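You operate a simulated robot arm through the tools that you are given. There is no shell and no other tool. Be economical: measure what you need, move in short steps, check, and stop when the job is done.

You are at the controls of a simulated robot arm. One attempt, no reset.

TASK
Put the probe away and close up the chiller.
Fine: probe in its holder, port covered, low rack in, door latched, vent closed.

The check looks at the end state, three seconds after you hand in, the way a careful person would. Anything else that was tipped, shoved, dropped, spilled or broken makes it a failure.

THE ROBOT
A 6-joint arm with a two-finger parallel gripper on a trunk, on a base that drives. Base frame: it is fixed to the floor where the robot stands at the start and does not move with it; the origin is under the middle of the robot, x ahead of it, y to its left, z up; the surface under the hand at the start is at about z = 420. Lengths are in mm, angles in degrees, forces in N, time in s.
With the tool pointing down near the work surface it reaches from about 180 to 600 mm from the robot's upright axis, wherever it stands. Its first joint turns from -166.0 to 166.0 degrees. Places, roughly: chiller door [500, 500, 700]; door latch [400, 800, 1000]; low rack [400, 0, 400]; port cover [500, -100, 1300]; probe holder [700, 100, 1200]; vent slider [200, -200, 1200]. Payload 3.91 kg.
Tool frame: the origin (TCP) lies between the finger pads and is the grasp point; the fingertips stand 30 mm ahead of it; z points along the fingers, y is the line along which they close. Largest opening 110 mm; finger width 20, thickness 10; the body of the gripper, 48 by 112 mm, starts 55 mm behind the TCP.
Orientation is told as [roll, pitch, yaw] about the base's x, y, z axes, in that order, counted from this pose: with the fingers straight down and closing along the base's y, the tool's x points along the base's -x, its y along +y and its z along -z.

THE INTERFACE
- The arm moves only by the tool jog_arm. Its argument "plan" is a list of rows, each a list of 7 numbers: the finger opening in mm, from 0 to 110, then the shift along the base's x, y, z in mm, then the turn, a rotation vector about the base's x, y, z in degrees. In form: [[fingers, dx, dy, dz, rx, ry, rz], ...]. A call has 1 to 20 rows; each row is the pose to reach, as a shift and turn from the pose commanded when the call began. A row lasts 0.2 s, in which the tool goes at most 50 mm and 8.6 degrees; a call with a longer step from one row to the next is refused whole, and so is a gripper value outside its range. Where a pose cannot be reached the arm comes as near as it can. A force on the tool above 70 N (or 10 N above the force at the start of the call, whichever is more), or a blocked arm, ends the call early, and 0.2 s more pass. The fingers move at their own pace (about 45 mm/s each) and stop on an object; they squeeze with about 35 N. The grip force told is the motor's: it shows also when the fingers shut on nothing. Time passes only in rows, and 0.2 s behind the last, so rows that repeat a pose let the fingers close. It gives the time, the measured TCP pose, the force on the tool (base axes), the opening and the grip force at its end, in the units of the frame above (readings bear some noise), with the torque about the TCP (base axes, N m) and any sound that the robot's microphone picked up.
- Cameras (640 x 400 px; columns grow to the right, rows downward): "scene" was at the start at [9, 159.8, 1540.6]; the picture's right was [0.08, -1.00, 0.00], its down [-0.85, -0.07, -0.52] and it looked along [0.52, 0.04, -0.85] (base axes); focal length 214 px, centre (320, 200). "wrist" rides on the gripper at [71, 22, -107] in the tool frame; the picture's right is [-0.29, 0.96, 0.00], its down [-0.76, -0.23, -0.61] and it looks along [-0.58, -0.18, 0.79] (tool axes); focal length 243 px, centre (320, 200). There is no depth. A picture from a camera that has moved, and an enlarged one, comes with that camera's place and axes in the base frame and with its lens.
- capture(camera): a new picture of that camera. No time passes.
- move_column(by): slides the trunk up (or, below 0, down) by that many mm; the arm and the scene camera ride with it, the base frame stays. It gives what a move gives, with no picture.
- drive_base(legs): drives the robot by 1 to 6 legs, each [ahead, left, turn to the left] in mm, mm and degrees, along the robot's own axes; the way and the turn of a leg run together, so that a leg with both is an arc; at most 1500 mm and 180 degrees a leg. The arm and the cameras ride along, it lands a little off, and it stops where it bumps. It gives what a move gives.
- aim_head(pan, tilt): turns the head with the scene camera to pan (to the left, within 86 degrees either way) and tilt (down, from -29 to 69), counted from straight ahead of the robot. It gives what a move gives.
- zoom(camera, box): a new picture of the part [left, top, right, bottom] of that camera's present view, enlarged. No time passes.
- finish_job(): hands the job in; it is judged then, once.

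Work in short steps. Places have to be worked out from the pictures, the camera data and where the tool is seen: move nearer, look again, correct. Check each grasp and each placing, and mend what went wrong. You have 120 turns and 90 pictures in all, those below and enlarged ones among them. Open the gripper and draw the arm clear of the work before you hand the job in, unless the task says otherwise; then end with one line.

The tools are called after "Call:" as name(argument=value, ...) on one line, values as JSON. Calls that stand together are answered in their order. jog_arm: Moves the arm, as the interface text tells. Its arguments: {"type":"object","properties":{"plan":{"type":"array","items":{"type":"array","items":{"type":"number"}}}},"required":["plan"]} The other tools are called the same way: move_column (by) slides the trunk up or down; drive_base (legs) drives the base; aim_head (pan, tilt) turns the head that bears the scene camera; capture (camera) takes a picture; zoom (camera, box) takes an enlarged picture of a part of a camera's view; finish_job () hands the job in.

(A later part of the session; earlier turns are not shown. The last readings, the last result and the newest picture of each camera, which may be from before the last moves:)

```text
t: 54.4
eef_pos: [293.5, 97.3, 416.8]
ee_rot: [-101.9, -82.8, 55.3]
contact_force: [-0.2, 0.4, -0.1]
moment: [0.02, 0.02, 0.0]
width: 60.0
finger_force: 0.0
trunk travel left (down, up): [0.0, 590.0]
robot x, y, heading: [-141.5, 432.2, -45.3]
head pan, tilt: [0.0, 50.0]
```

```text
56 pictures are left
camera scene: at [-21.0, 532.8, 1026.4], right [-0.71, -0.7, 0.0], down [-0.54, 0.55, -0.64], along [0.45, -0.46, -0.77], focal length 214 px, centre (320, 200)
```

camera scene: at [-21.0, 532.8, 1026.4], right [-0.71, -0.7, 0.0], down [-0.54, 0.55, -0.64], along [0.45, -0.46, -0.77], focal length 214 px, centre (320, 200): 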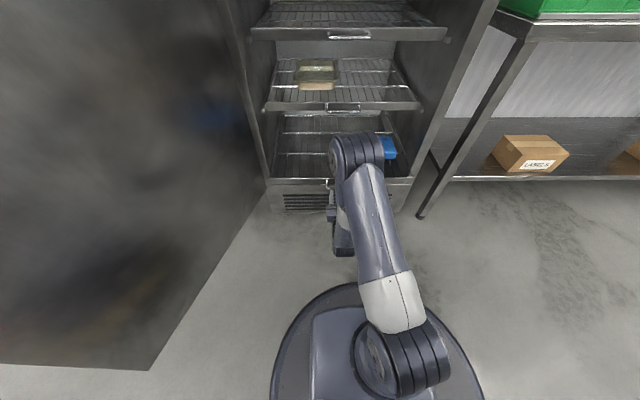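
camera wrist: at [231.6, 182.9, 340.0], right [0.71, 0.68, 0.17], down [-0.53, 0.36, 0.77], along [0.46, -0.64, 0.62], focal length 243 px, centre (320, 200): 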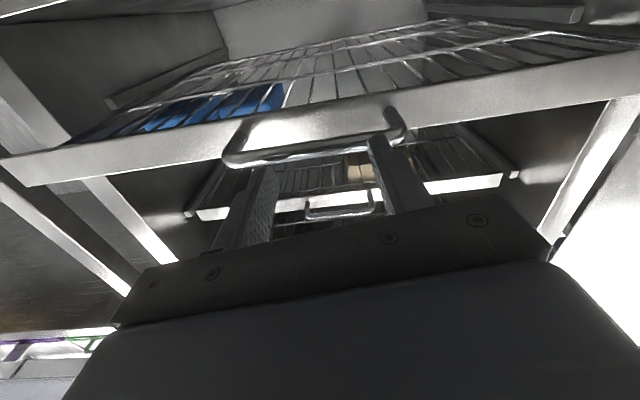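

The middle rack's handle sits about 200 mm deeper than this one, so there's more travel to go. Pushing on in stages.

Call:
drive_base(legs=[[100, 0, 0]])

Call:
capture(camera="wrist")

Call:
capture(camera="scene")

```text
t: 55.5
eef_pos: [363.1, 25.3, 415.9]
ee_rot: [-101.7, -82.8, 55.0]
contact_force: [-0.2, 0.4, -0.4]
moment: [0.0, 0.01, 0.0]
width: 59.9
finger_force: 0.1
trunk travel left (down, up): [0.0, 590.0]
robot x, y, heading: [-74.2, 365.9, -45.4]
head pan, tilt: [0.0, 50.0]
```

```text
55 pictures are left
camera wrist: at [301.2, 111.5, 340.0], right [0.71, 0.68, 0.17], down [-0.53, 0.36, 0.77], along [0.46, -0.64, 0.62], focal length 243 px, centre (320, 200)
```

wrist: 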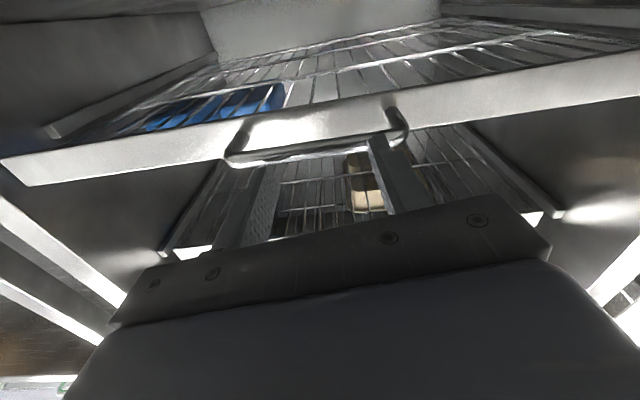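

```text
54 pictures are left
camera scene: at [49.0, 461.7, 1026.4], right [-0.71, -0.7, 0.0], down [-0.54, 0.55, -0.64], along [0.45, -0.46, -0.77], focal length 214 px, centre (320, 200)
```

scene: 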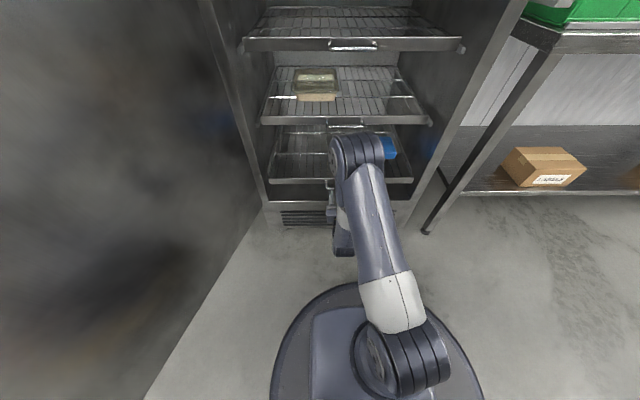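

Rack front is now inside; about 100 mm remain compared with the upper racks. Pushing 70 more, then checking.

Call:
drive_base(legs=[[70, 0, 0]])

Call:
capture(camera="scene")

```text
t: 56.5
eef_pos: [413.4, -24.8, 417.0]
ee_rot: [-101.5, -82.9, 54.9]
contact_force: [-0.1, 0.5, -0.4]
moment: [-0.01, 0.0, 0.02]
width: 59.7
finger_force: 0.0
trunk travel left (down, up): [0.0, 590.0]
robot x, y, heading: [-22.3, 310.8, -45.2]
head pan, tilt: [0.0, 50.0]
```

```text
53 pictures are left
camera scene: at [98.7, 411.3, 1026.4], right [-0.71, -0.7, 0.0], down [-0.54, 0.55, -0.64], along [0.45, -0.46, -0.77], focal length 214 px, centre (320, 200)
```

scene: 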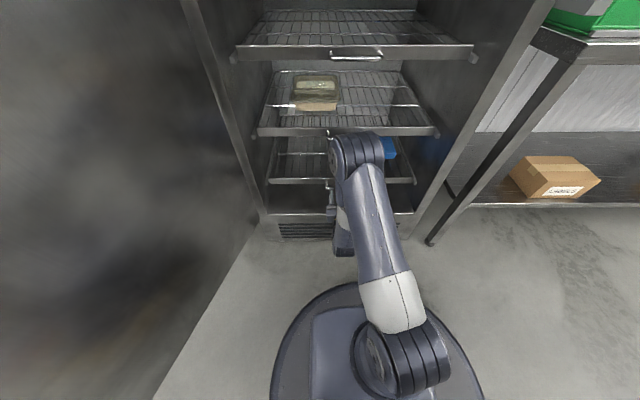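

The three rack fronts now line up. A final gentle push with the arm to see if it's at the stop.

Call:
jog_arm(plan=[[60, 4, -4, 0, 0, 0, 0], [60, 7, -7, 0, 0, 0, 0], [60, 11, -11, 0, 0, 0, 0], [60, 14, -14, 0, 0, 0, 0]])

Call:
capture(camera="scene")

```text
t: 57.4
eef_pos: [421.1, -29.9, 416.3]
ee_rot: [-99.9, -82.8, 53.3]
contact_force: [-15.3, 11.3, 12.1]
moment: [0.08, -0.52, 0.55]
width: 57.2
finger_force: 0.0
trunk travel left (down, up): [0.0, 590.0]
robot x, y, heading: [-20.1, 315.0, -45.4]
head pan, tilt: [0.0, 50.0]
stopped in row 4: the force on the tool passed its limit at 79 N (the readings are from after the stop); the commanded pose is now the measured one
```

```text
52 pictures are left
camera scene: at [96.5, 413.0, 1026.7], right [-0.71, -0.7, 0.0], down [-0.54, 0.54, -0.64], along [0.45, -0.46, -0.77], focal length 214 px, centre (320, 200)
```

scene: 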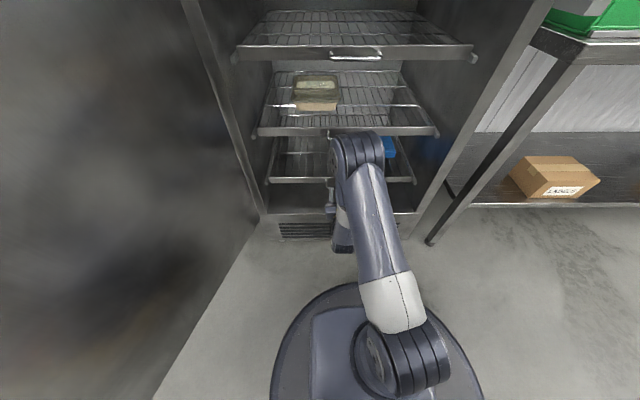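

79 N at the stop: the rack is home. Backing off and raising the trunk.

Call:
drive_base(legs=[[-300, 0, 0]])

Call:
capture(camera="scene")

Call:
jog_arm(plan=[[60, 0, 0, 40, 0, 0, 0], [60, 0, 0, 80, 0, 0, 0], [60, 0, 0, 120, 0, 0, 0], [60, 0, 0, 160, 0, 0, 0], [60, 0, 0, 200, 0, 0, 0], [60, 0, 0, 240, 0, 0, 0], [60, 0, 0, 280, 0, 0, 0], [60, 0, 0, 320, 0, 0, 0], [60, 0, 0, 360, 0, 0, 0], [60, 0, 0, 400, 0, 0, 0]])

Call:
move_column(by=400)

Call:
move_column(by=185)

Call:
aim_head(pan=0, tilt=35)

Call:
capture(camera="scene")

Call:
capture(camera="wrist")

```text
t: 59.5
eef_pos: [209.4, 184.9, 415.3]
ee_rot: [-98.1, -82.8, 51.6]
contact_force: [0.3, -0.2, -0.3]
moment: [-0.01, 0.01, -0.03]
width: 59.9
finger_force: 0.1
trunk travel left (down, up): [0.0, 590.0]
robot x, y, heading: [-239.1, 529.4, -45.2]
head pan, tilt: [0.0, 50.0]
```

```text
51 pictures are left
camera scene: at [-114.6, 627.5, 1026.4], right [-0.71, -0.7, 0.0], down [-0.54, 0.55, -0.64], along [0.45, -0.46, -0.77], focal length 214 px, centre (320, 200)
```

scene: 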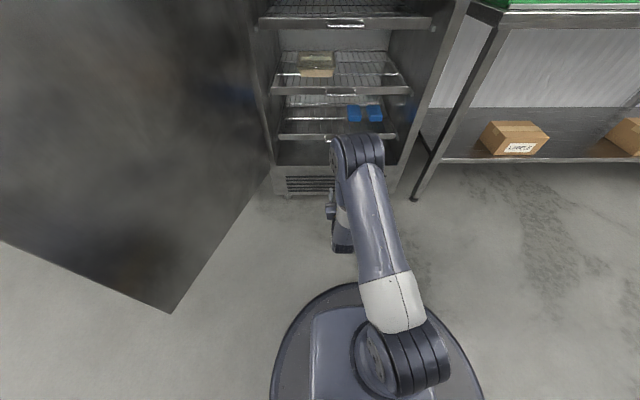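

```text
t: 61.6
eef_pos: [210.6, 185.7, 814.8]
ee_rot: [-97.9, -82.8, 51.4]
contact_force: [0.8, 0.3, 0.1]
moment: [0.0, -0.04, -0.01]
width: 60.0
finger_force: 0.0
trunk travel left (down, up): [0.0, 590.0]
robot x, y, heading: [-233.6, 532.3, -45.6]
head pan, tilt: [0.0, 50.0]
```

```text
t: 65.5
eef_pos: [210.0, 184.1, 1215.3]
ee_rot: [-98.2, -82.7, 51.5]
contact_force: [-0.9, 0.6, -0.5]
moment: [0.01, 0.01, -0.03]
width: 59.8
finger_force: 0.1
trunk travel left (down, up): [-400.0, 190.0]
robot x, y, heading: [-237.8, 528.8, -45.5]
head pan, tilt: [0.0, 50.0]
```

```text
t: 67.5
eef_pos: [211.2, 186.1, 1400.3]
ee_rot: [-98.1, -82.8, 51.4]
contact_force: [0.0, -0.2, -0.1]
moment: [0.02, -0.02, -0.01]
width: 59.9
finger_force: 0.0
trunk travel left (down, up): [-585.0, 5.0]
robot x, y, heading: [-235.1, 529.0, -45.2]
head pan, tilt: [0.0, 50.0]
```

```text
t: 68.3
eef_pos: [210.4, 184.9, 1399.9]
ee_rot: [-98.1, -82.8, 51.5]
contact_force: [0.6, 0.3, -0.5]
moment: [0.01, -0.02, 0.01]
width: 60.1
finger_force: 0.1
trunk travel left (down, up): [-585.0, 5.0]
robot x, y, heading: [-237.9, 530.6, -45.7]
head pan, tilt: [0.0, 35.0]
```

```text
50 pictures are left
camera scene: at [-106.9, 619.6, 1633.1], right [-0.71, -0.7, 0.0], down [-0.4, 0.41, -0.82], along [0.57, -0.58, -0.57], focal length 214 px, centre (320, 200)
```

scene: 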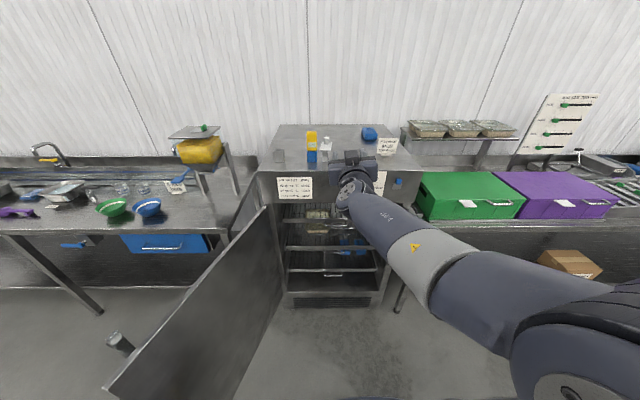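

```text
49 pictures are left
camera wrist: at [147.3, 271.7, 1324.3], right [0.71, 0.68, 0.17], down [-0.53, 0.36, 0.77], along [0.46, -0.64, 0.61], focal length 243 px, centre (320, 200)
```

wrist: 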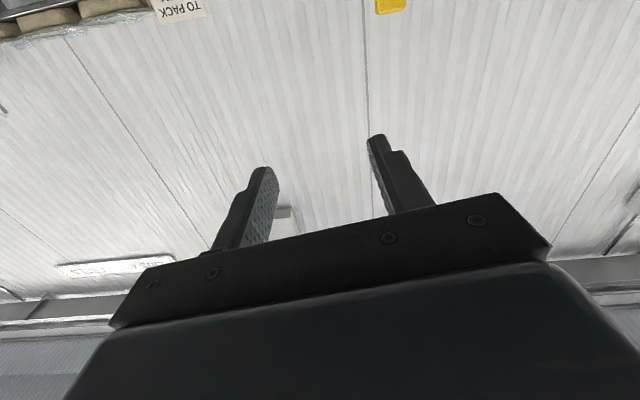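

Rack is in line. Zooming on the chiller top for the probe, cover and holder.

Call:
zoom(camera="scene", box=[265, 115, 365, 178])

Call:
zoom(camera="scene", box=[340, 165, 440, 228])

```text
6.35 times, centred on (315, 146) of scene
camera zoom: at [-106.9, 619.6, 1633.1], right [-0.71, -0.7, 0.0], down [-0.4, 0.41, -0.82], along [0.57, -0.58, -0.57], focal length 1362 px, centre (352, 540)
```

zoom: 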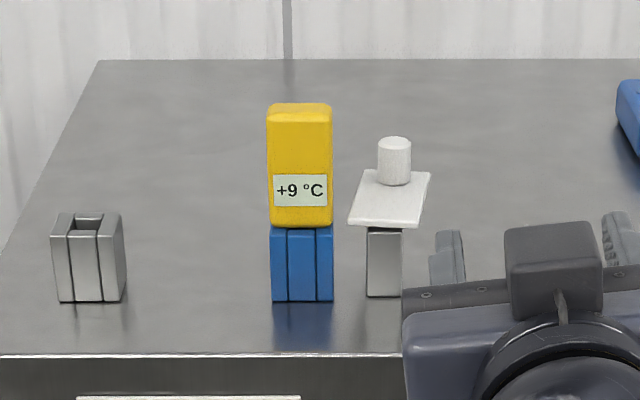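

```text
6.35 times, centred on (390, 196) of scene
camera zoom: at [-106.9, 619.6, 1633.1], right [-0.71, -0.7, 0.0], down [-0.4, 0.41, -0.82], along [0.57, -0.58, -0.57], focal length 1362 px, centre (-124, 222)
```

zoom: 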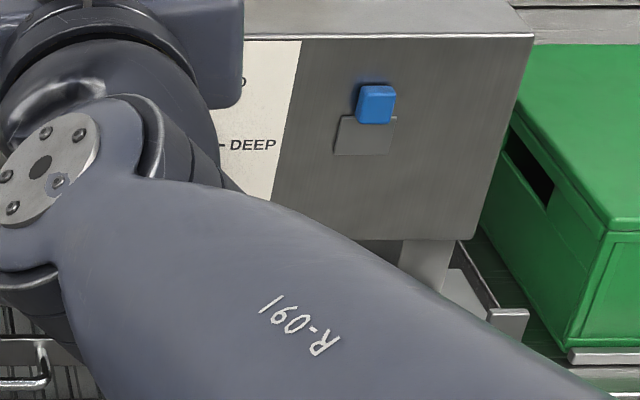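

Geometry: the probe body (yellow, 48 wide, z 1279–1356) sits in the blue port. The white plate on the post is a swing cover, pivoting over the port. The grey channel is the holder. I'll drive so the gripper lines up with the probe, well short of it.

Call:
drive_base(legs=[[0, 113, 0], [220, 0, 0]])

Call:
capture(camera="scene")

```text
t: 70.8
eef_pos: [444.5, 106.5, 1400.0]
ee_rot: [-97.8, -82.8, 51.2]
contact_force: [0.5, 0.5, 0.0]
moment: [0.0, 0.0, -0.01]
width: 60.1
finger_force: 0.1
trunk travel left (down, up): [-585.0, 5.0]
robot x, y, heading: [-1.6, 448.8, -45.4]
head pan, tilt: [0.0, 35.0]
```

```text
46 pictures are left
camera scene: at [128.7, 540.9, 1633.1], right [-0.71, -0.7, 0.0], down [-0.4, 0.41, -0.82], along [0.57, -0.58, -0.57], focal length 214 px, centre (320, 200)
```

scene: 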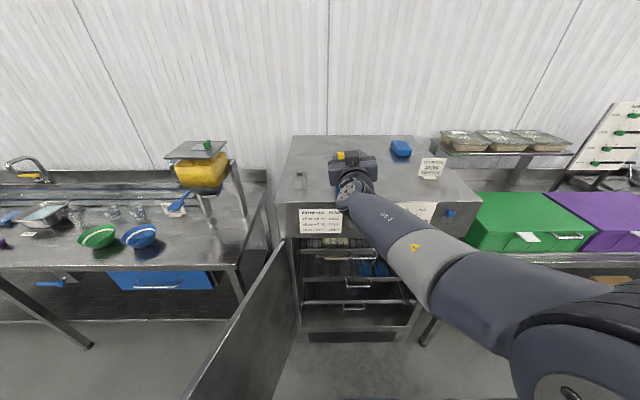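

Lined up (lateral error ≈1 mm), 143 mm short. The tool is rolled 7°, so I'll level it and lower to z≈1330.

Call:
jog_arm(plan=[[75, 0, 0, -25, 2.5, -2.5, 0.7], [75, 0, 0, -50, 5, -5.1, 1.5], [75, 0, 0, -70, 5, -5.1, 1.5], [75, 0, 0, -70, 5, -5.1, 1.5]])

Call:
capture(camera="wrist")

Call:
zoom(camera="scene", box=[280, 130, 420, 218])

```text
t: 71.8
eef_pos: [445.9, 107.4, 1329.4]
ee_rot: [178.7, -88.9, 136.0]
contact_force: [-0.4, -0.3, 0.5]
moment: [0.0, 0.04, -0.01]
width: 75.2
finger_force: 0.2
trunk travel left (down, up): [-585.0, 5.0]
robot x, y, heading: [-3.1, 450.9, -45.6]
head pan, tilt: [0.0, 35.0]
```

```text
45 pictures are left
camera wrist: at [386.8, 198.3, 1256.5], right [0.68, 0.68, 0.29], down [-0.6, 0.28, 0.75], along [0.43, -0.68, 0.6], focal length 243 px, centre (320, 200)
```

wrist: 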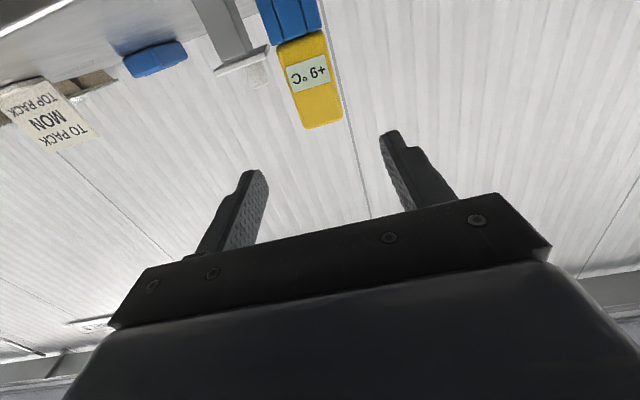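

```text
4.55 times, centred on (350, 174) of scene
camera zoom: at [128.3, 541.3, 1633.2], right [-0.71, -0.7, 0.0], down [-0.4, 0.41, -0.82], along [0.57, -0.58, -0.57], focal length 975 px, centre (184, 318)
```

zoom: 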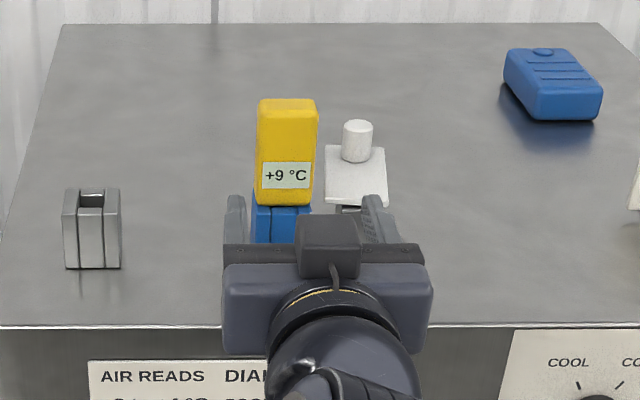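

Alignment is good. Advancing 143 mm to straddle the yellow body, fingers at 66 mm and 5 mm higher to clear the cover knob.

Call:
jog_arm(plan=[[66, 10, -10, 5, 0, 0, 0], [66, 30, -31, 5, 0, 0, 0], [66, 50, -51, 5, 0, 0, 0], [66, 70, -72, 5, 0, 0, 0], [66, 85, -87, 5, 0, 0, 0], [66, 96, -98, 5, 0, 0, 0]])

Call:
zoom(camera="scene", box=[280, 130, 420, 218])

Call:
capture(camera="wrist")

```text
t: 73.2
eef_pos: [542.6, 7.9, 1334.7]
ee_rot: [-179.6, -89.1, 134.5]
contact_force: [1.2, 0.5, 0.1]
moment: [0.04, 0.0, 0.01]
width: 65.9
finger_force: 0.1
trunk travel left (down, up): [-585.0, 5.0]
robot x, y, heading: [-1.1, 454.1, -45.3]
head pan, tilt: [0.0, 35.0]
```

```text
4.55 times, centred on (350, 174) of scene
camera zoom: at [128.4, 541.3, 1633.2], right [-0.71, -0.7, 0.0], down [-0.4, 0.41, -0.82], along [0.57, -0.58, -0.57], focal length 975 px, centre (184, 318)
```

zoom: 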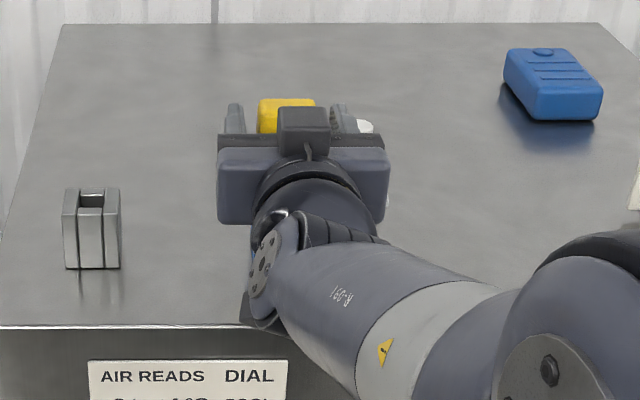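

```text
42 pictures are left
camera wrist: at [483.1, 99.5, 1261.1], right [0.68, 0.68, 0.29], down [-0.6, 0.28, 0.75], along [0.43, -0.68, 0.59], focal length 243 px, centre (320, 200)
```

wrist: 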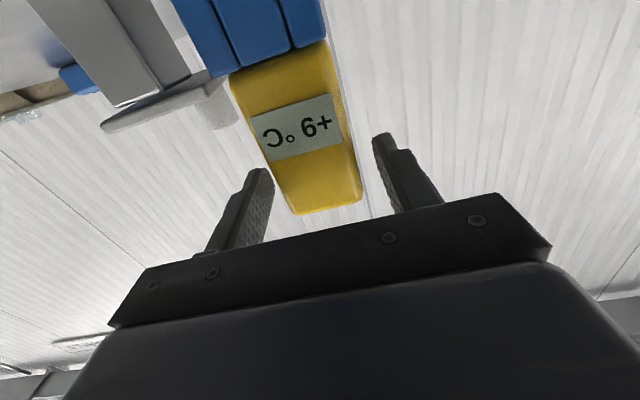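

The probe is between the fingers; closing.

Call:
jog_arm(plan=[[30, 0, 0, 0, 0, 0, 0], [30, 0, 0, 0, 0, 0, 0], [30, 0, 0, 0, 0, 0, 0], [30, 0, 0, 0, 0, 0, 0]])

Call:
jog_arm(plan=[[30, 0, 0, 8, 0, 0, 0], [30, 0, 0, 16, 0, 0, 0], [30, 0, 0, 24, 0, 0, 0], [30, 0, 0, 32, 0, 0, 0]])

Call:
capture(camera="wrist")

```text
t: 74.2
eef_pos: [541.6, 8.0, 1335.3]
ee_rot: [179.4, -89.0, 135.3]
contact_force: [-0.2, 0.5, -0.2]
moment: [-0.05, 0.03, 0.04]
width: 43.2
finger_force: 34.7
trunk travel left (down, up): [-585.0, 5.0]
robot x, y, heading: [-0.7, 455.5, -45.7]
head pan, tilt: [0.0, 35.0]
```

```text
t: 75.2
eef_pos: [540.7, 9.3, 1367.2]
ee_rot: [-178.7, -89.1, 133.6]
contact_force: [-0.1, -0.6, -0.5]
moment: [0.0, 0.05, -0.01]
width: 43.3
finger_force: 35.0
trunk travel left (down, up): [-585.0, 5.0]
robot x, y, heading: [-1.2, 450.4, -45.6]
head pan, tilt: [0.0, 35.0]
```

```text
41 pictures are left
camera wrist: at [482.1, 100.1, 1293.9], right [0.68, 0.68, 0.29], down [-0.6, 0.28, 0.75], along [0.43, -0.68, 0.59], focal length 243 px, centre (320, 200)
```

wrist: 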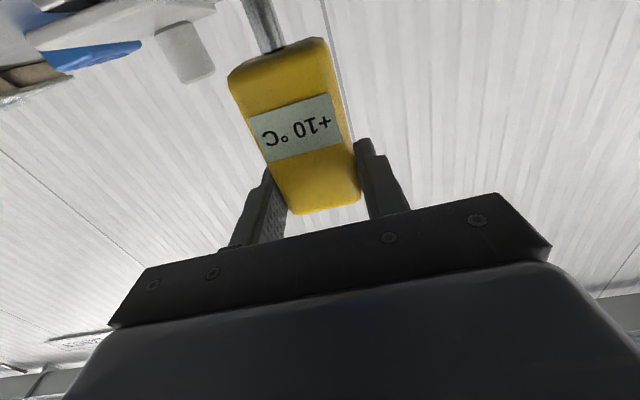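

Grip holds, and a metal stem shows below the body. Lifting further until the stem is out.

Call:
jog_arm(plan=[[30, 0, 0, 20, 0, 0, 0], [30, 0, 0, 40, 0, 0, 0], [30, 0, 0, 60, 0, 0, 0], [30, 0, 0, 80, 0, 0, 0], [30, 0, 0, 100, 0, 0, 0]])

Call:
zoom(camera="scene", box=[280, 110, 420, 198])

Call:
capture(camera="wrist")

```text
t: 76.4
eef_pos: [540.7, 8.2, 1466.5]
ee_rot: [177.5, -89.0, 137.2]
contact_force: [0.8, 0.5, -1.1]
moment: [0.01, -0.04, 0.04]
width: 43.3
finger_force: 34.8
trunk travel left (down, up): [-585.0, 5.0]
robot x, y, heading: [0.1, 455.4, -45.4]
head pan, tilt: [0.0, 35.0]
```

```text
4.55 times, centred on (350, 154) of scene
camera zoom: at [128.2, 541.4, 1633.1], right [-0.71, -0.7, 0.0], down [-0.4, 0.41, -0.82], along [0.57, -0.58, -0.57], focal length 975 px, centre (184, 409)
```

zoom: 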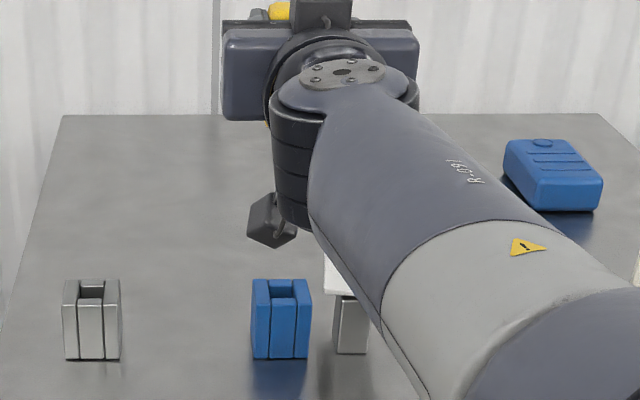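

```text
39 pictures are left
camera wrist: at [482.3, 100.2, 1393.6], right [0.68, 0.68, 0.29], down [-0.6, 0.28, 0.75], along [0.43, -0.68, 0.6], focal length 243 px, centre (320, 200)
```

wrist: 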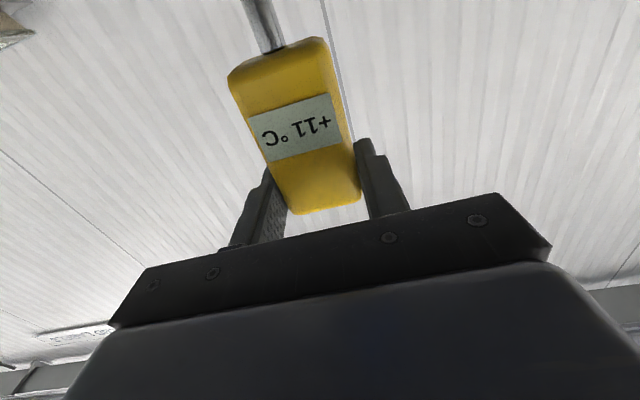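

The stem is clear: a bare gap is visible above the blue port. The holder is an identical socket 148 mm to the left in the same row. Moving over it at this height.

Call:
jog_arm(plan=[[30, 17, 17, 5, 0, 0, 0], [30, 35, 34, 5, 0, 0, 0], [30, 53, 52, 5, 0, 0, 0], [30, 70, 69, 5, 0, 0, 0], [30, 88, 86, 5, 0, 0, 0], [30, 105.6, 103.7, 5, 0, 0, 0], [30, 105.6, 103.7, 5, 0, 0, 0]])

Call:
zoom(camera="scene", box=[260, 100, 420, 200])

```text
t: 78.0
eef_pos: [647.2, 112.3, 1471.7]
ee_rot: [179.5, -89.1, 135.3]
contact_force: [0.1, 0.4, -1.6]
moment: [0.03, 0.01, 0.0]
width: 43.3
finger_force: 35.1
trunk travel left (down, up): [-585.0, 5.0]
robot x, y, heading: [-0.6, 453.2, -45.7]
head pan, tilt: [0.0, 35.0]
```

```text
4.00 times, centred on (340, 150) of scene
camera zoom: at [128.4, 541.4, 1633.2], right [-0.71, -0.7, 0.0], down [-0.4, 0.41, -0.82], along [0.57, -0.58, -0.57], focal length 858 px, centre (240, 400)
```

zoom: 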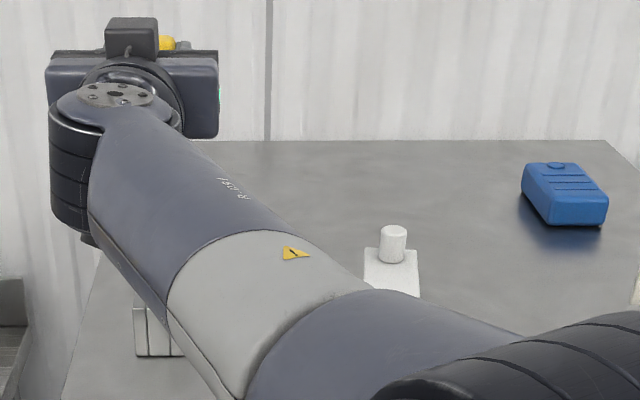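

Over the holder (shift 148.4 mm left). Lowering in steps while watching the force.

Call:
jog_arm(plan=[[30, 0, 0, -15, 0, 0, 0], [30, 0, 0, -30, 0, 0, 0], [30, 0, 0, -40, 0, 0, 0], [30, 0, 0, -50, 0, 0, 0], [30, 0, 0, -60, 0, 0, 0], [30, 0, 0, -70, 0, 0, 0]])

Call:
zoom(camera="scene", box=[260, 100, 420, 200])

Call:
capture(camera="wrist")

```text
t: 79.4
eef_pos: [647.4, 112.3, 1401.7]
ee_rot: [179.0, -89.2, 135.6]
contact_force: [-0.6, 0.8, -0.2]
moment: [-0.01, 0.01, -0.03]
width: 43.0
finger_force: 34.7
trunk travel left (down, up): [-585.0, 5.0]
robot x, y, heading: [0.5, 455.6, -45.4]
head pan, tilt: [0.0, 35.0]
```

```text
4.00 times, centred on (340, 150) of scene
camera zoom: at [128.4, 541.3, 1633.2], right [-0.71, -0.7, 0.0], down [-0.4, 0.41, -0.82], along [0.57, -0.58, -0.57], focal length 858 px, centre (240, 400)
```

zoom: 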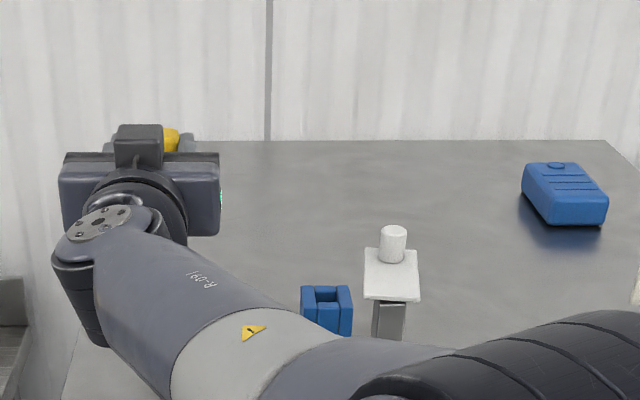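

```text
36 pictures are left
camera wrist: at [588.5, 204.0, 1328.0], right [0.68, 0.68, 0.29], down [-0.6, 0.28, 0.75], along [0.43, -0.68, 0.59], focal length 243 px, centre (320, 200)
```

wrist: 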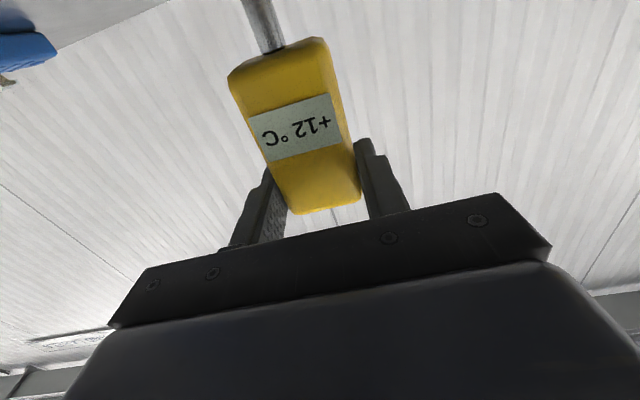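

No contact force so far; continuing down in smaller steps.

Call:
jog_arm(plan=[[30, 0, 0, -6, 0, 0, 0], [30, 0, 0, -12, 0, 0, 0], [30, 0, 0, -18, 0, 0, 0], [30, 0, 0, -24, 0, 0, 0], [30, 0, 0, -30, 0, 0, 0], [30, 0, 0, -36, 0, 0, 0], [30, 0, 0, -42, 0, 0, 0], [30, 0, 0, -48, 0, 0, 0], [30, 0, 0, -54, 0, 0, 0]])

Call:
capture(camera="wrist")

```text
t: 81.4
eef_pos: [645.0, 114.0, 1347.8]
ee_rot: [179.9, -89.1, 134.8]
contact_force: [0.4, 0.4, -0.8]
moment: [0.0, 0.01, 0.01]
width: 43.3
finger_force: 35.0
trunk travel left (down, up): [-585.0, 5.0]
robot x, y, heading: [-4.7, 450.4, -45.5]
head pan, tilt: [0.0, 35.0]
```

```text
35 pictures are left
camera wrist: at [588.2, 204.0, 1274.2], right [0.68, 0.68, 0.29], down [-0.6, 0.28, 0.75], along [0.43, -0.68, 0.59], focal length 243 px, centre (320, 200)
```

wrist: 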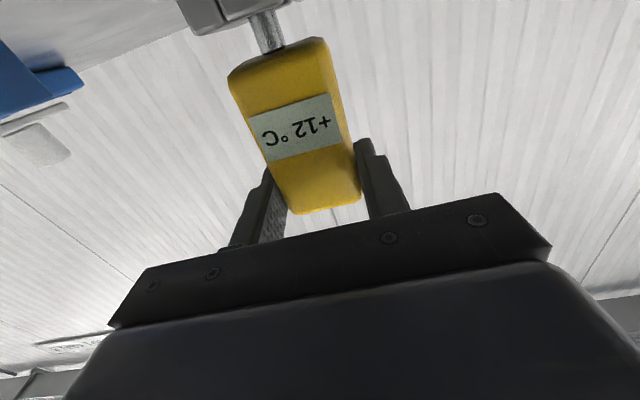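

The stem is entering the holder. Lowering the last 12 mm.

Call:
jog_arm(plan=[[30, 0, 0, -4, 0, 0, 0], [30, 0, 0, -8, 0, 0, 0], [30, 0, 0, -11, 0, 0, 0], [30, 0, 0, -13, 0, 0, 0]])

Call:
capture(camera="wrist")

```text
t: 82.4
eef_pos: [647.3, 111.3, 1335.5]
ee_rot: [179.6, -89.0, 135.2]
contact_force: [1.5, -0.2, 2.3]
moment: [0.01, -0.01, 0.02]
width: 43.8
finger_force: 34.1
trunk travel left (down, up): [-585.0, 5.0]
robot x, y, heading: [-1.3, 453.6, -45.6]
head pan, tilt: [0.0, 35.0]
```

```text
34 pictures are left
camera wrist: at [588.2, 203.8, 1261.6], right [0.68, 0.68, 0.29], down [-0.6, 0.28, 0.75], along [0.43, -0.68, 0.6], focal length 243 px, centre (320, 200)
```

wrist: 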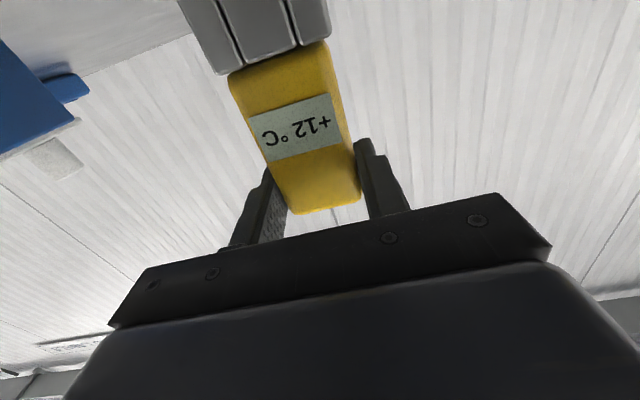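

Seated: the body rests on the holder just as it did on the port. Releasing and backing straight out.

Call:
jog_arm(plan=[[60, 0, 0, 0, 0, 0, 0], [66, 0, 0, 0, 0, 0, 0], [66, 0, 0, 0, 0, 0, 0], [66, -20, 20, 0, 0, 0, 0], [66, -45, 45, 0, 0, 0, 0], [66, -75, 75, 0, 0, 0, 0], [66, -105, 105, 0, 0, 0, 0], [66, -105, 105, 40, 0, 0, 0], [66, -105, 105, 80, 0, 0, 0], [66, -105, 105, 120, 0, 0, 0]])

Call:
zoom(camera="scene", box=[260, 110, 420, 210])

```text
t: 84.6
eef_pos: [541.1, 218.2, 1455.4]
ee_rot: [-177.5, -89.1, 132.3]
contact_force: [0.0, -0.1, 0.4]
moment: [0.0, 0.0, -0.01]
width: 66.0
finger_force: 0.0
trunk travel left (down, up): [-585.0, 5.0]
robot x, y, heading: [0.4, 452.5, -45.6]
head pan, tilt: [0.0, 35.0]
```

```text
4.00 times, centred on (340, 160) of scene
camera zoom: at [128.0, 541.5, 1633.1], right [-0.71, -0.7, 0.0], down [-0.4, 0.41, -0.82], along [0.57, -0.58, -0.57], focal length 858 px, centre (240, 360)
```

zoom: 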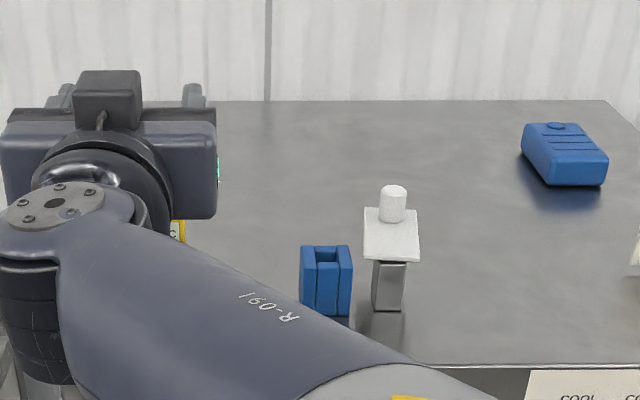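

Probe stands in the holder. Next the cover: its pivot post is at ≈(502,-30), the knob at ≈(539,-78), and the port at ≈(542,8). I'll turn the tool to point down while pulling back towards the middle.

Call:
jog_arm(plan=[[50, -15, -5, 0, 5.8, 5.7, 0], [50, -30, -10, 0, 11.6, 11.4, 0], [50, -45, -15, 0, 17.4, 17.1, 0], [50, -60, -20, 0, 23.2, 22.8, 0], [50, -80, -25, 0, 29, 28.5, 0], [50, -100, -31, 0, 34.8, 34.2, 0], [50, -120, -37, 0, 40.6, 39.9, 0], [50, -140, -44, 0, 46.4, 45.6, 0], [50, -155, -50, 0, 52.2, 51.3, 0], [50, -170, -55, 0, 58, 57, 0], [50, -170, -55, 0, 63.8, 62.7, 0]])

Call:
capture(camera="wrist")

Call:
capture(camera="scene")

```text
t: 87.0
eef_pos: [364.4, 167.8, 1421.5]
ee_rot: [0.4, -1.7, -45.5]
contact_force: [-0.3, -0.8, 0.1]
moment: [0.02, -0.03, 0.0]
width: 50.4
finger_force: 0.0
out of reach, approached as far as the arm can: row 11
trunk travel left (down, up): [-585.0, 5.0]
robot x, y, heading: [-5.2, 455.2, -45.6]
head pan, tilt: [0.0, 35.0]
```

```text
32 pictures are left
camera wrist: at [328.7, 236.1, 1525.6], right [0.89, 0.46, 0.01], down [0.35, -0.69, 0.63], along [0.3, -0.55, -0.78], focal length 243 px, centre (320, 200)
```

wrist: 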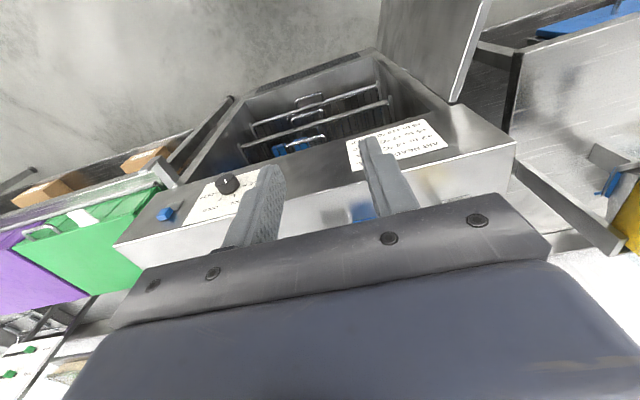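

```text
31 pictures are left
camera scene: at [128.0, 541.4, 1633.2], right [-0.71, -0.7, 0.0], down [-0.4, 0.41, -0.82], along [0.57, -0.58, -0.57], focal length 214 px, centre (320, 200)
```

scene: 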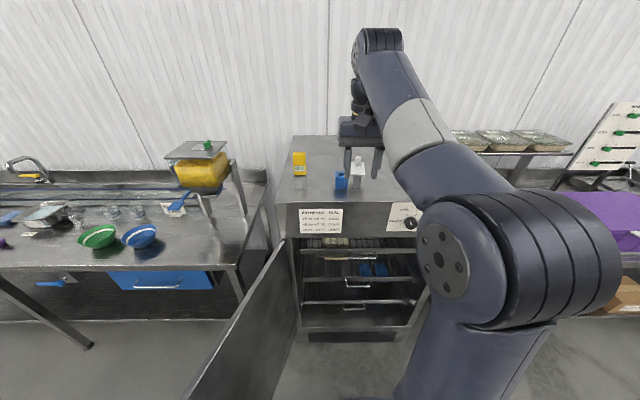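

Tool is down. Driving ahead 230 and right 47 to bring the knob within reach (fingertips at about 1390, knob top about 1315).

Call:
drive_base(legs=[[0, -47, 0], [230, 0, 0]])

Call:
capture(camera="wrist")

Call:
capture(camera="scene")

```text
t: 89.2
eef_pos: [493.1, -28.8, 1421.8]
ee_rot: [0.3, -1.8, -45.5]
contact_force: [0.0, 0.3, -0.5]
moment: [0.05, -0.03, 0.02]
width: 50.2
finger_force: 0.0
trunk travel left (down, up): [-585.0, 5.0]
robot x, y, heading: [125.8, 255.0, -45.5]
head pan, tilt: [0.0, 35.0]
```

```text
30 pictures are left
camera wrist: at [457.3, 39.5, 1525.1], right [0.89, 0.46, 0.01], down [0.35, -0.69, 0.63], along [0.3, -0.55, -0.78], focal length 243 px, centre (320, 200)
```

wrist: 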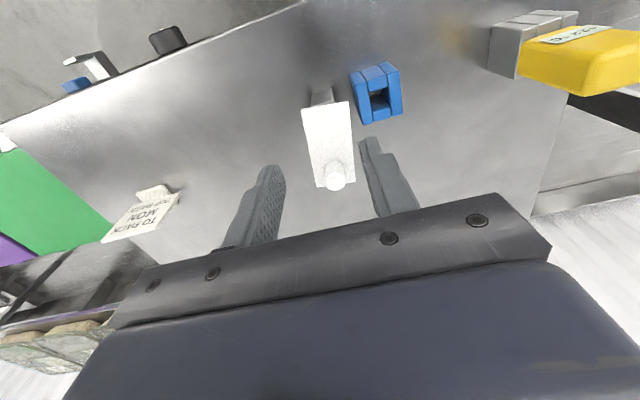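

```text
29 pictures are left
camera scene: at [256.3, 344.5, 1633.1], right [-0.71, -0.7, 0.0], down [-0.4, 0.41, -0.82], along [0.57, -0.58, -0.57], focal length 214 px, centre (320, 200)
```

scene: 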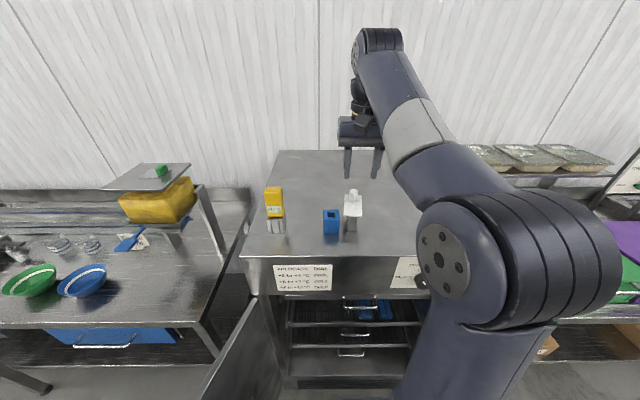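

From the wrist view the knob is at (540,-78), agreeing with the earlier estimate. Moving above it, then descending so the fingertips are around the knob.

Call:
jog_arm(plan=[[50, 16, -16, 0, 0, 1.7, 0], [50, 32, -32, 0, 0, 1.7, 0], [50, 47, -49, -10, 0, 1.7, 0], [50, 47, -49, -35, 0, 1.7, 0], [50, 47, -49, -60, 0, 1.7, 0], [50, 47, -49, -75, 0, 1.7, 0], [50, 47, -49, -87, 0, 1.7, 0]])

Call:
capture(camera="wrist")

Call:
zoom(camera="scene", box=[300, 140, 420, 215])

```text
t: 90.8
eef_pos: [540.5, -76.5, 1333.5]
ee_rot: [-1.0, -0.6, -45.5]
contact_force: [-0.7, -0.3, 0.1]
moment: [-0.02, -0.04, 0.01]
width: 50.0
finger_force: 0.1
out of reach, approached as far as the arm can: row 1, 2, 3
trunk travel left (down, up): [-585.0, 5.0]
robot x, y, heading: [126.0, 258.1, -45.5]
head pan, tilt: [0.0, 35.0]
```

```text
28 pictures are left
camera wrist: at [506.9, -8.3, 1439.1], right [0.89, 0.46, -0.01], down [0.37, -0.69, 0.62], along [0.28, -0.55, -0.78], focal length 243 px, centre (320, 200)
```

wrist: 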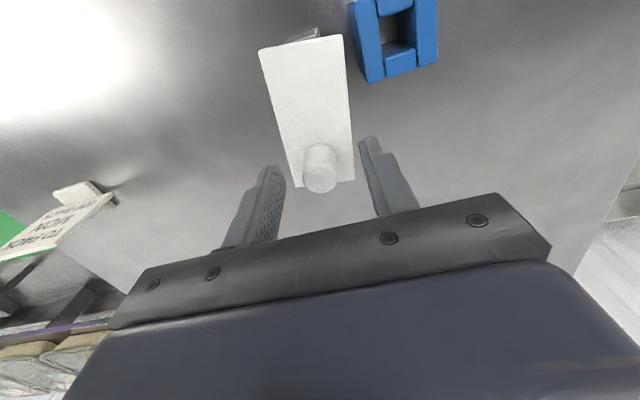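

```text
5.33 times, centred on (360, 178) of scene
camera zoom: at [255.7, 345.1, 1633.2], right [-0.71, -0.7, 0.0], down [-0.4, 0.41, -0.82], along [0.57, -0.58, -0.57], focal length 1144 px, centre (107, 320)
```

zoom: 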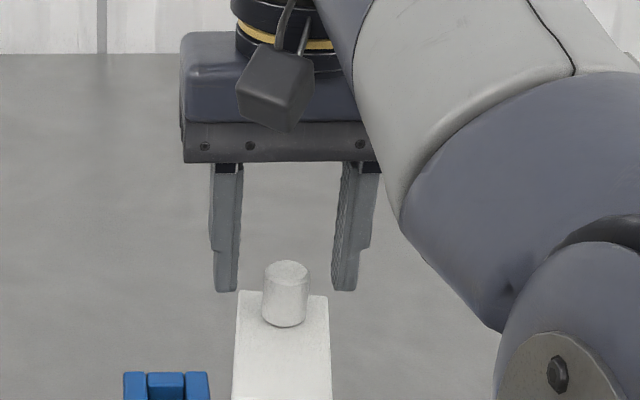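

Knob lies between the fingers. A small correction and 9 mm lower, then close.

Call:
jog_arm(plan=[[50, 1.5, -3, -5, 0, 0, 0], [50, 1.5, -3, -9, 0, 0, 0], [15, 1.5, -3, -9, 0, 0, 0], [15, 1.5, -3, -9, 0, 0, 0], [15, 1.5, -3, -9, 0, 0, 0], [15, 1.5, -3, -9, 0, 0, 0]])

Call:
capture(camera="wrist")

```text
t: 92.2
eef_pos: [541.8, -81.0, 1324.5]
ee_rot: [-0.9, -0.7, -45.5]
contact_force: [-0.3, -0.5, -2.3]
moment: [-0.04, -0.32, 0.02]
width: 23.0
finger_force: 44.9
trunk travel left (down, up): [-585.0, 5.0]
robot x, y, heading: [126.7, 257.9, -45.4]
head pan, tilt: [0.0, 35.0]
```

```text
26 pictures are left
camera wrist: at [508.4, -11.9, 1429.9], right [0.89, 0.46, -0.01], down [0.37, -0.69, 0.62], along [0.28, -0.55, -0.79], focal length 243 px, centre (320, 200)
```

wrist: 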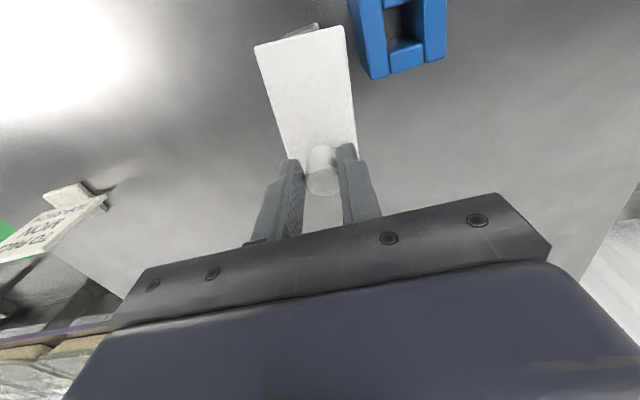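

Knob gripped (23 mm). I'll swing it about the post, turning the hand with it; first a short arc to test.

Call:
jog_arm(plan=[[15, 6.0, 5.3, 0, 0, 0, 8], [15, 11.2, 11.4, 0, 0, 0, 16], [15, 15.6, 18.1, 0, 0, 0, 24], [15, 15.6, 18.1, 0, 0, 0, 24]])

Call:
capture(camera="wrist")

```text
t: 93.2
eef_pos: [555.0, -63.5, 1324.3]
ee_rot: [-0.8, -0.5, -21.4]
contact_force: [-12.4, -3.0, -9.3]
moment: [0.29, 0.75, 0.43]
width: 22.9
finger_force: 45.0
trunk travel left (down, up): [-585.0, 5.0]
robot x, y, heading: [128.7, 253.4, -45.6]
head pan, tilt: [0.0, 35.0]
```

```text
25 pictures are left
camera wrist: at [497.9, -14.7, 1430.1], right [0.62, 0.78, -0.01], down [0.62, -0.48, 0.62], along [0.48, -0.39, -0.79], focal length 243 px, centre (320, 200)
```

wrist: 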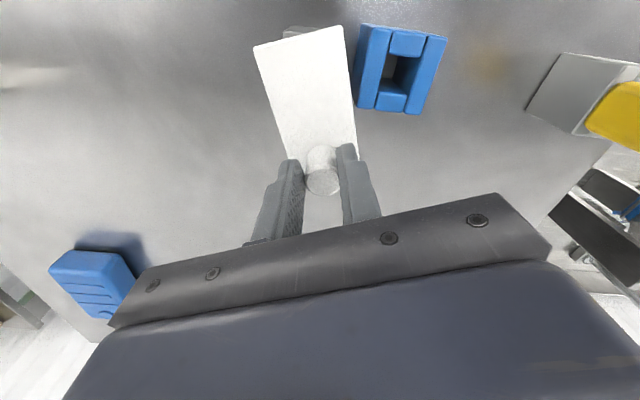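

It pivots as thought; there's a slight inward pull, so I'll tighten the radius a little and continue.

Call:
jog_arm(plan=[[15, 1.4, 7.3, 0, 0, 0, 8], [15, 3.7, 14.8, 0, 0, 0, 16], [15, 4.9, 22.5, 0, 0, 0, 24], [15, 5, 30.3, 0, 0, 0, 32], [15, 4, 38.1, 0, 0, 0, 40], [15, 2, 45.6, 0, 0, 0, 48], [15, 2, 45.6, 0, 0, 0, 48]])

Call:
capture(camera="wrist")

```text
t: 94.8
eef_pos: [557.3, -18.9, 1324.5]
ee_rot: [-0.7, -0.6, 26.6]
contact_force: [-17.1, -11.3, -14.9]
moment: [-0.26, 1.05, 0.17]
width: 23.2
finger_force: 45.0
trunk travel left (down, up): [-585.0, 5.0]
robot x, y, heading: [125.2, 254.8, -45.4]
head pan, tilt: [0.0, 35.0]
```

```text
24 pictures are left
camera wrist: at [483.2, -30.1, 1430.1], right [-0.17, 0.99, -0.01], down [0.77, 0.14, 0.62], along [0.61, 0.1, -0.79], focal length 243 px, centre (320, 200)
```

wrist: 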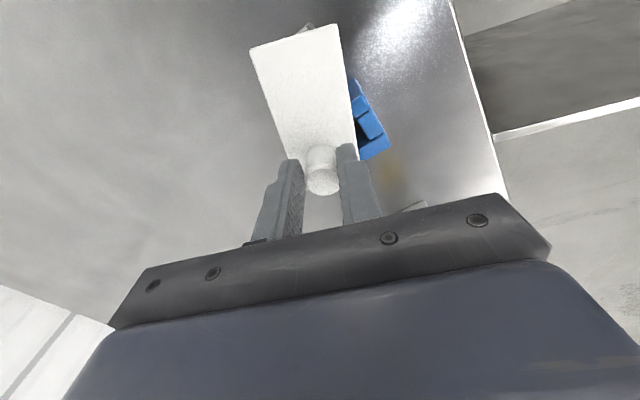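

The plate is coming over the port. Finishing the arc.

Call:
jog_arm(plan=[[15, -3.9, 6.7, 0, 0, 0, 8], [15, -8.1, 13.1, 0, 0, 0, 16], [15, -13.1, 18.9, 0, 0, 0, 24], [15, -13.1, 18.9, 0, 0, 0, 24]])

Call:
capture(camera="wrist")

Call:
zoom(camera="scene", box=[250, 150, 410, 250])

```text
t: 95.8
eef_pos: [545.6, -3.7, 1323.9]
ee_rot: [-1.0, -0.6, 50.6]
contact_force: [-3.1, -23.9, -8.7]
moment: [-0.59, 0.2, -0.05]
width: 23.1
finger_force: 45.1
trunk travel left (down, up): [-585.0, 5.0]
robot x, y, heading: [126.1, 256.1, -45.5]
head pan, tilt: [0.0, 35.0]
```

```text
23 pictures are left
camera wrist: at [483.1, -42.7, 1429.9], right [-0.55, 0.83, -0.01], down [0.65, 0.44, 0.62], along [0.52, 0.34, -0.78], focal length 243 px, centre (320, 200)
```

wrist: 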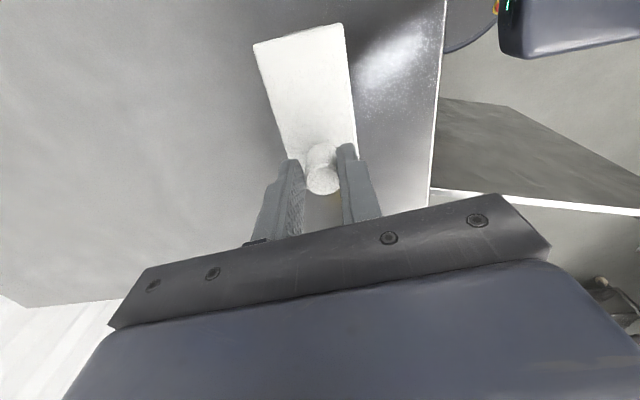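

```text
4.00 times, centred on (330, 200) of scene
camera zoom: at [255.9, 340.5, 1633.5], right [-0.71, -0.7, 0.0], down [-0.4, 0.41, -0.82], along [0.57, -0.58, -0.58], focal length 858 px, centre (280, 200)
```

zoom: 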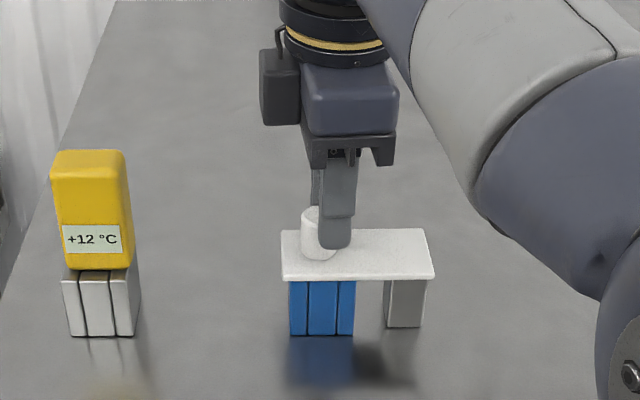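

The cover is squarely over the port, and the probe stands in its holder. Releasing and lifting.

Call:
jog_arm(plan=[[40, 0, 0, 0, 0, 0, 0], [44, 0, 0, 0, 0, 0, 0], [44, 0, 0, 15, 0, 0, 0], [44, 0, 0, 40, 0, 0, 0], [44, 0, 0, 65, 0, 0, 0], [44, 0, 0, 80, 0, 0, 0], [44, 0, 0, 80, 0, 0, -8], [44, 0, 0, 80, 0, 0, -16], [44, 0, 0, 80, 0, 0, -24], [44, 0, 0, 80, 0, 0, -32], [44, 0, 0, 80, 0, 0, -40], [44, 0, 0, 80, 0, 0, -48], [44, 0, 0, 80, 0, 0, -56], [44, 0, 0, 80, 0, 0, -64], [44, 0, 0, 80, 0, 0, -72], [44, 0, 0, 80, 0, 0, -80], [44, 0, 0, 80, 0, 0, -88], [44, 0, 0, 80, 0, 0, -96]])

Call:
drive_base(legs=[[-350, 0, 0]])

Call:
capture(camera="scene")

Call:
capture(camera="wrist")

```text
t: 99.6
eef_pos: [546.1, 1.7, 1405.2]
ee_rot: [-0.9, -0.6, -45.6]
contact_force: [-0.2, -0.4, 1.2]
moment: [-0.02, 0.02, 0.0]
width: 43.8
finger_force: 0.1
trunk travel left (down, up): [-585.0, 5.0]
robot x, y, heading: [126.9, 258.0, -45.4]
head pan, tilt: [0.0, 35.0]
```

```text
t: 101.9
eef_pos: [301.8, 248.9, 1403.9]
ee_rot: [-0.9, -0.6, -45.7]
contact_force: [0.4, 0.2, 0.3]
moment: [0.0, -0.03, 0.01]
width: 44.0
finger_force: 0.0
trunk travel left (down, up): [-585.0, 5.0]
robot x, y, heading: [-114.2, 505.1, -45.6]
head pan, tilt: [0.0, 35.0]
```

```text
21 pictures are left
camera scene: at [12.3, 592.9, 1633.2], right [-0.71, -0.7, 0.0], down [-0.4, 0.41, -0.82], along [0.57, -0.59, -0.57], focal length 214 px, centre (320, 200)
```

scene: 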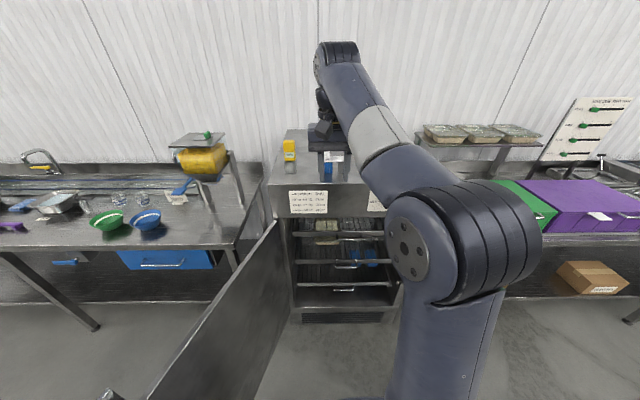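

```text
20 pictures are left
camera wrist: at [268.5, 317.8, 1510.1], right [0.89, 0.46, -0.01], down [0.37, -0.69, 0.62], along [0.28, -0.55, -0.78], focal length 243 px, centre (320, 200)
```

wrist: 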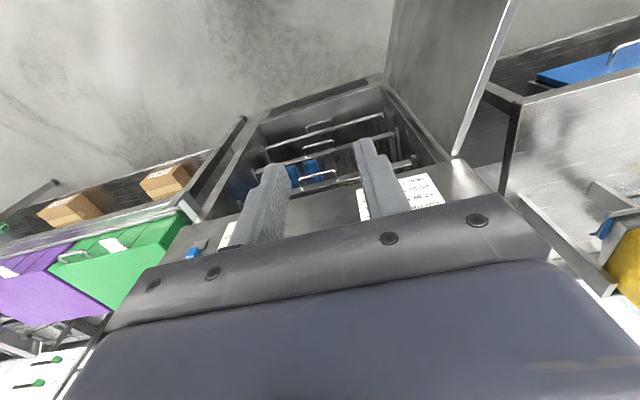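

Both look right. Now the vent: zoom on the blue tab.

Call:
zoom(camera="wrist", box=[150, 220, 250, 282])

```text
6.40 times, centred on (200, 251) of wrist
camera zoom: at [268.5, 317.8, 1510.1], right [0.89, 0.46, -0.01], down [0.37, -0.69, 0.62], along [0.28, -0.55, -0.78], focal length 1553 px, centre (1088, -126)
```

zoom: 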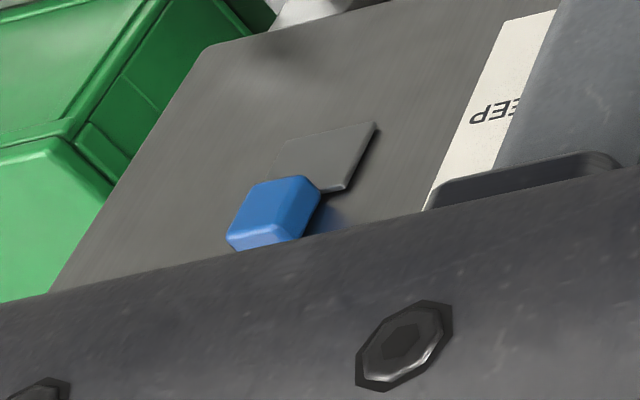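

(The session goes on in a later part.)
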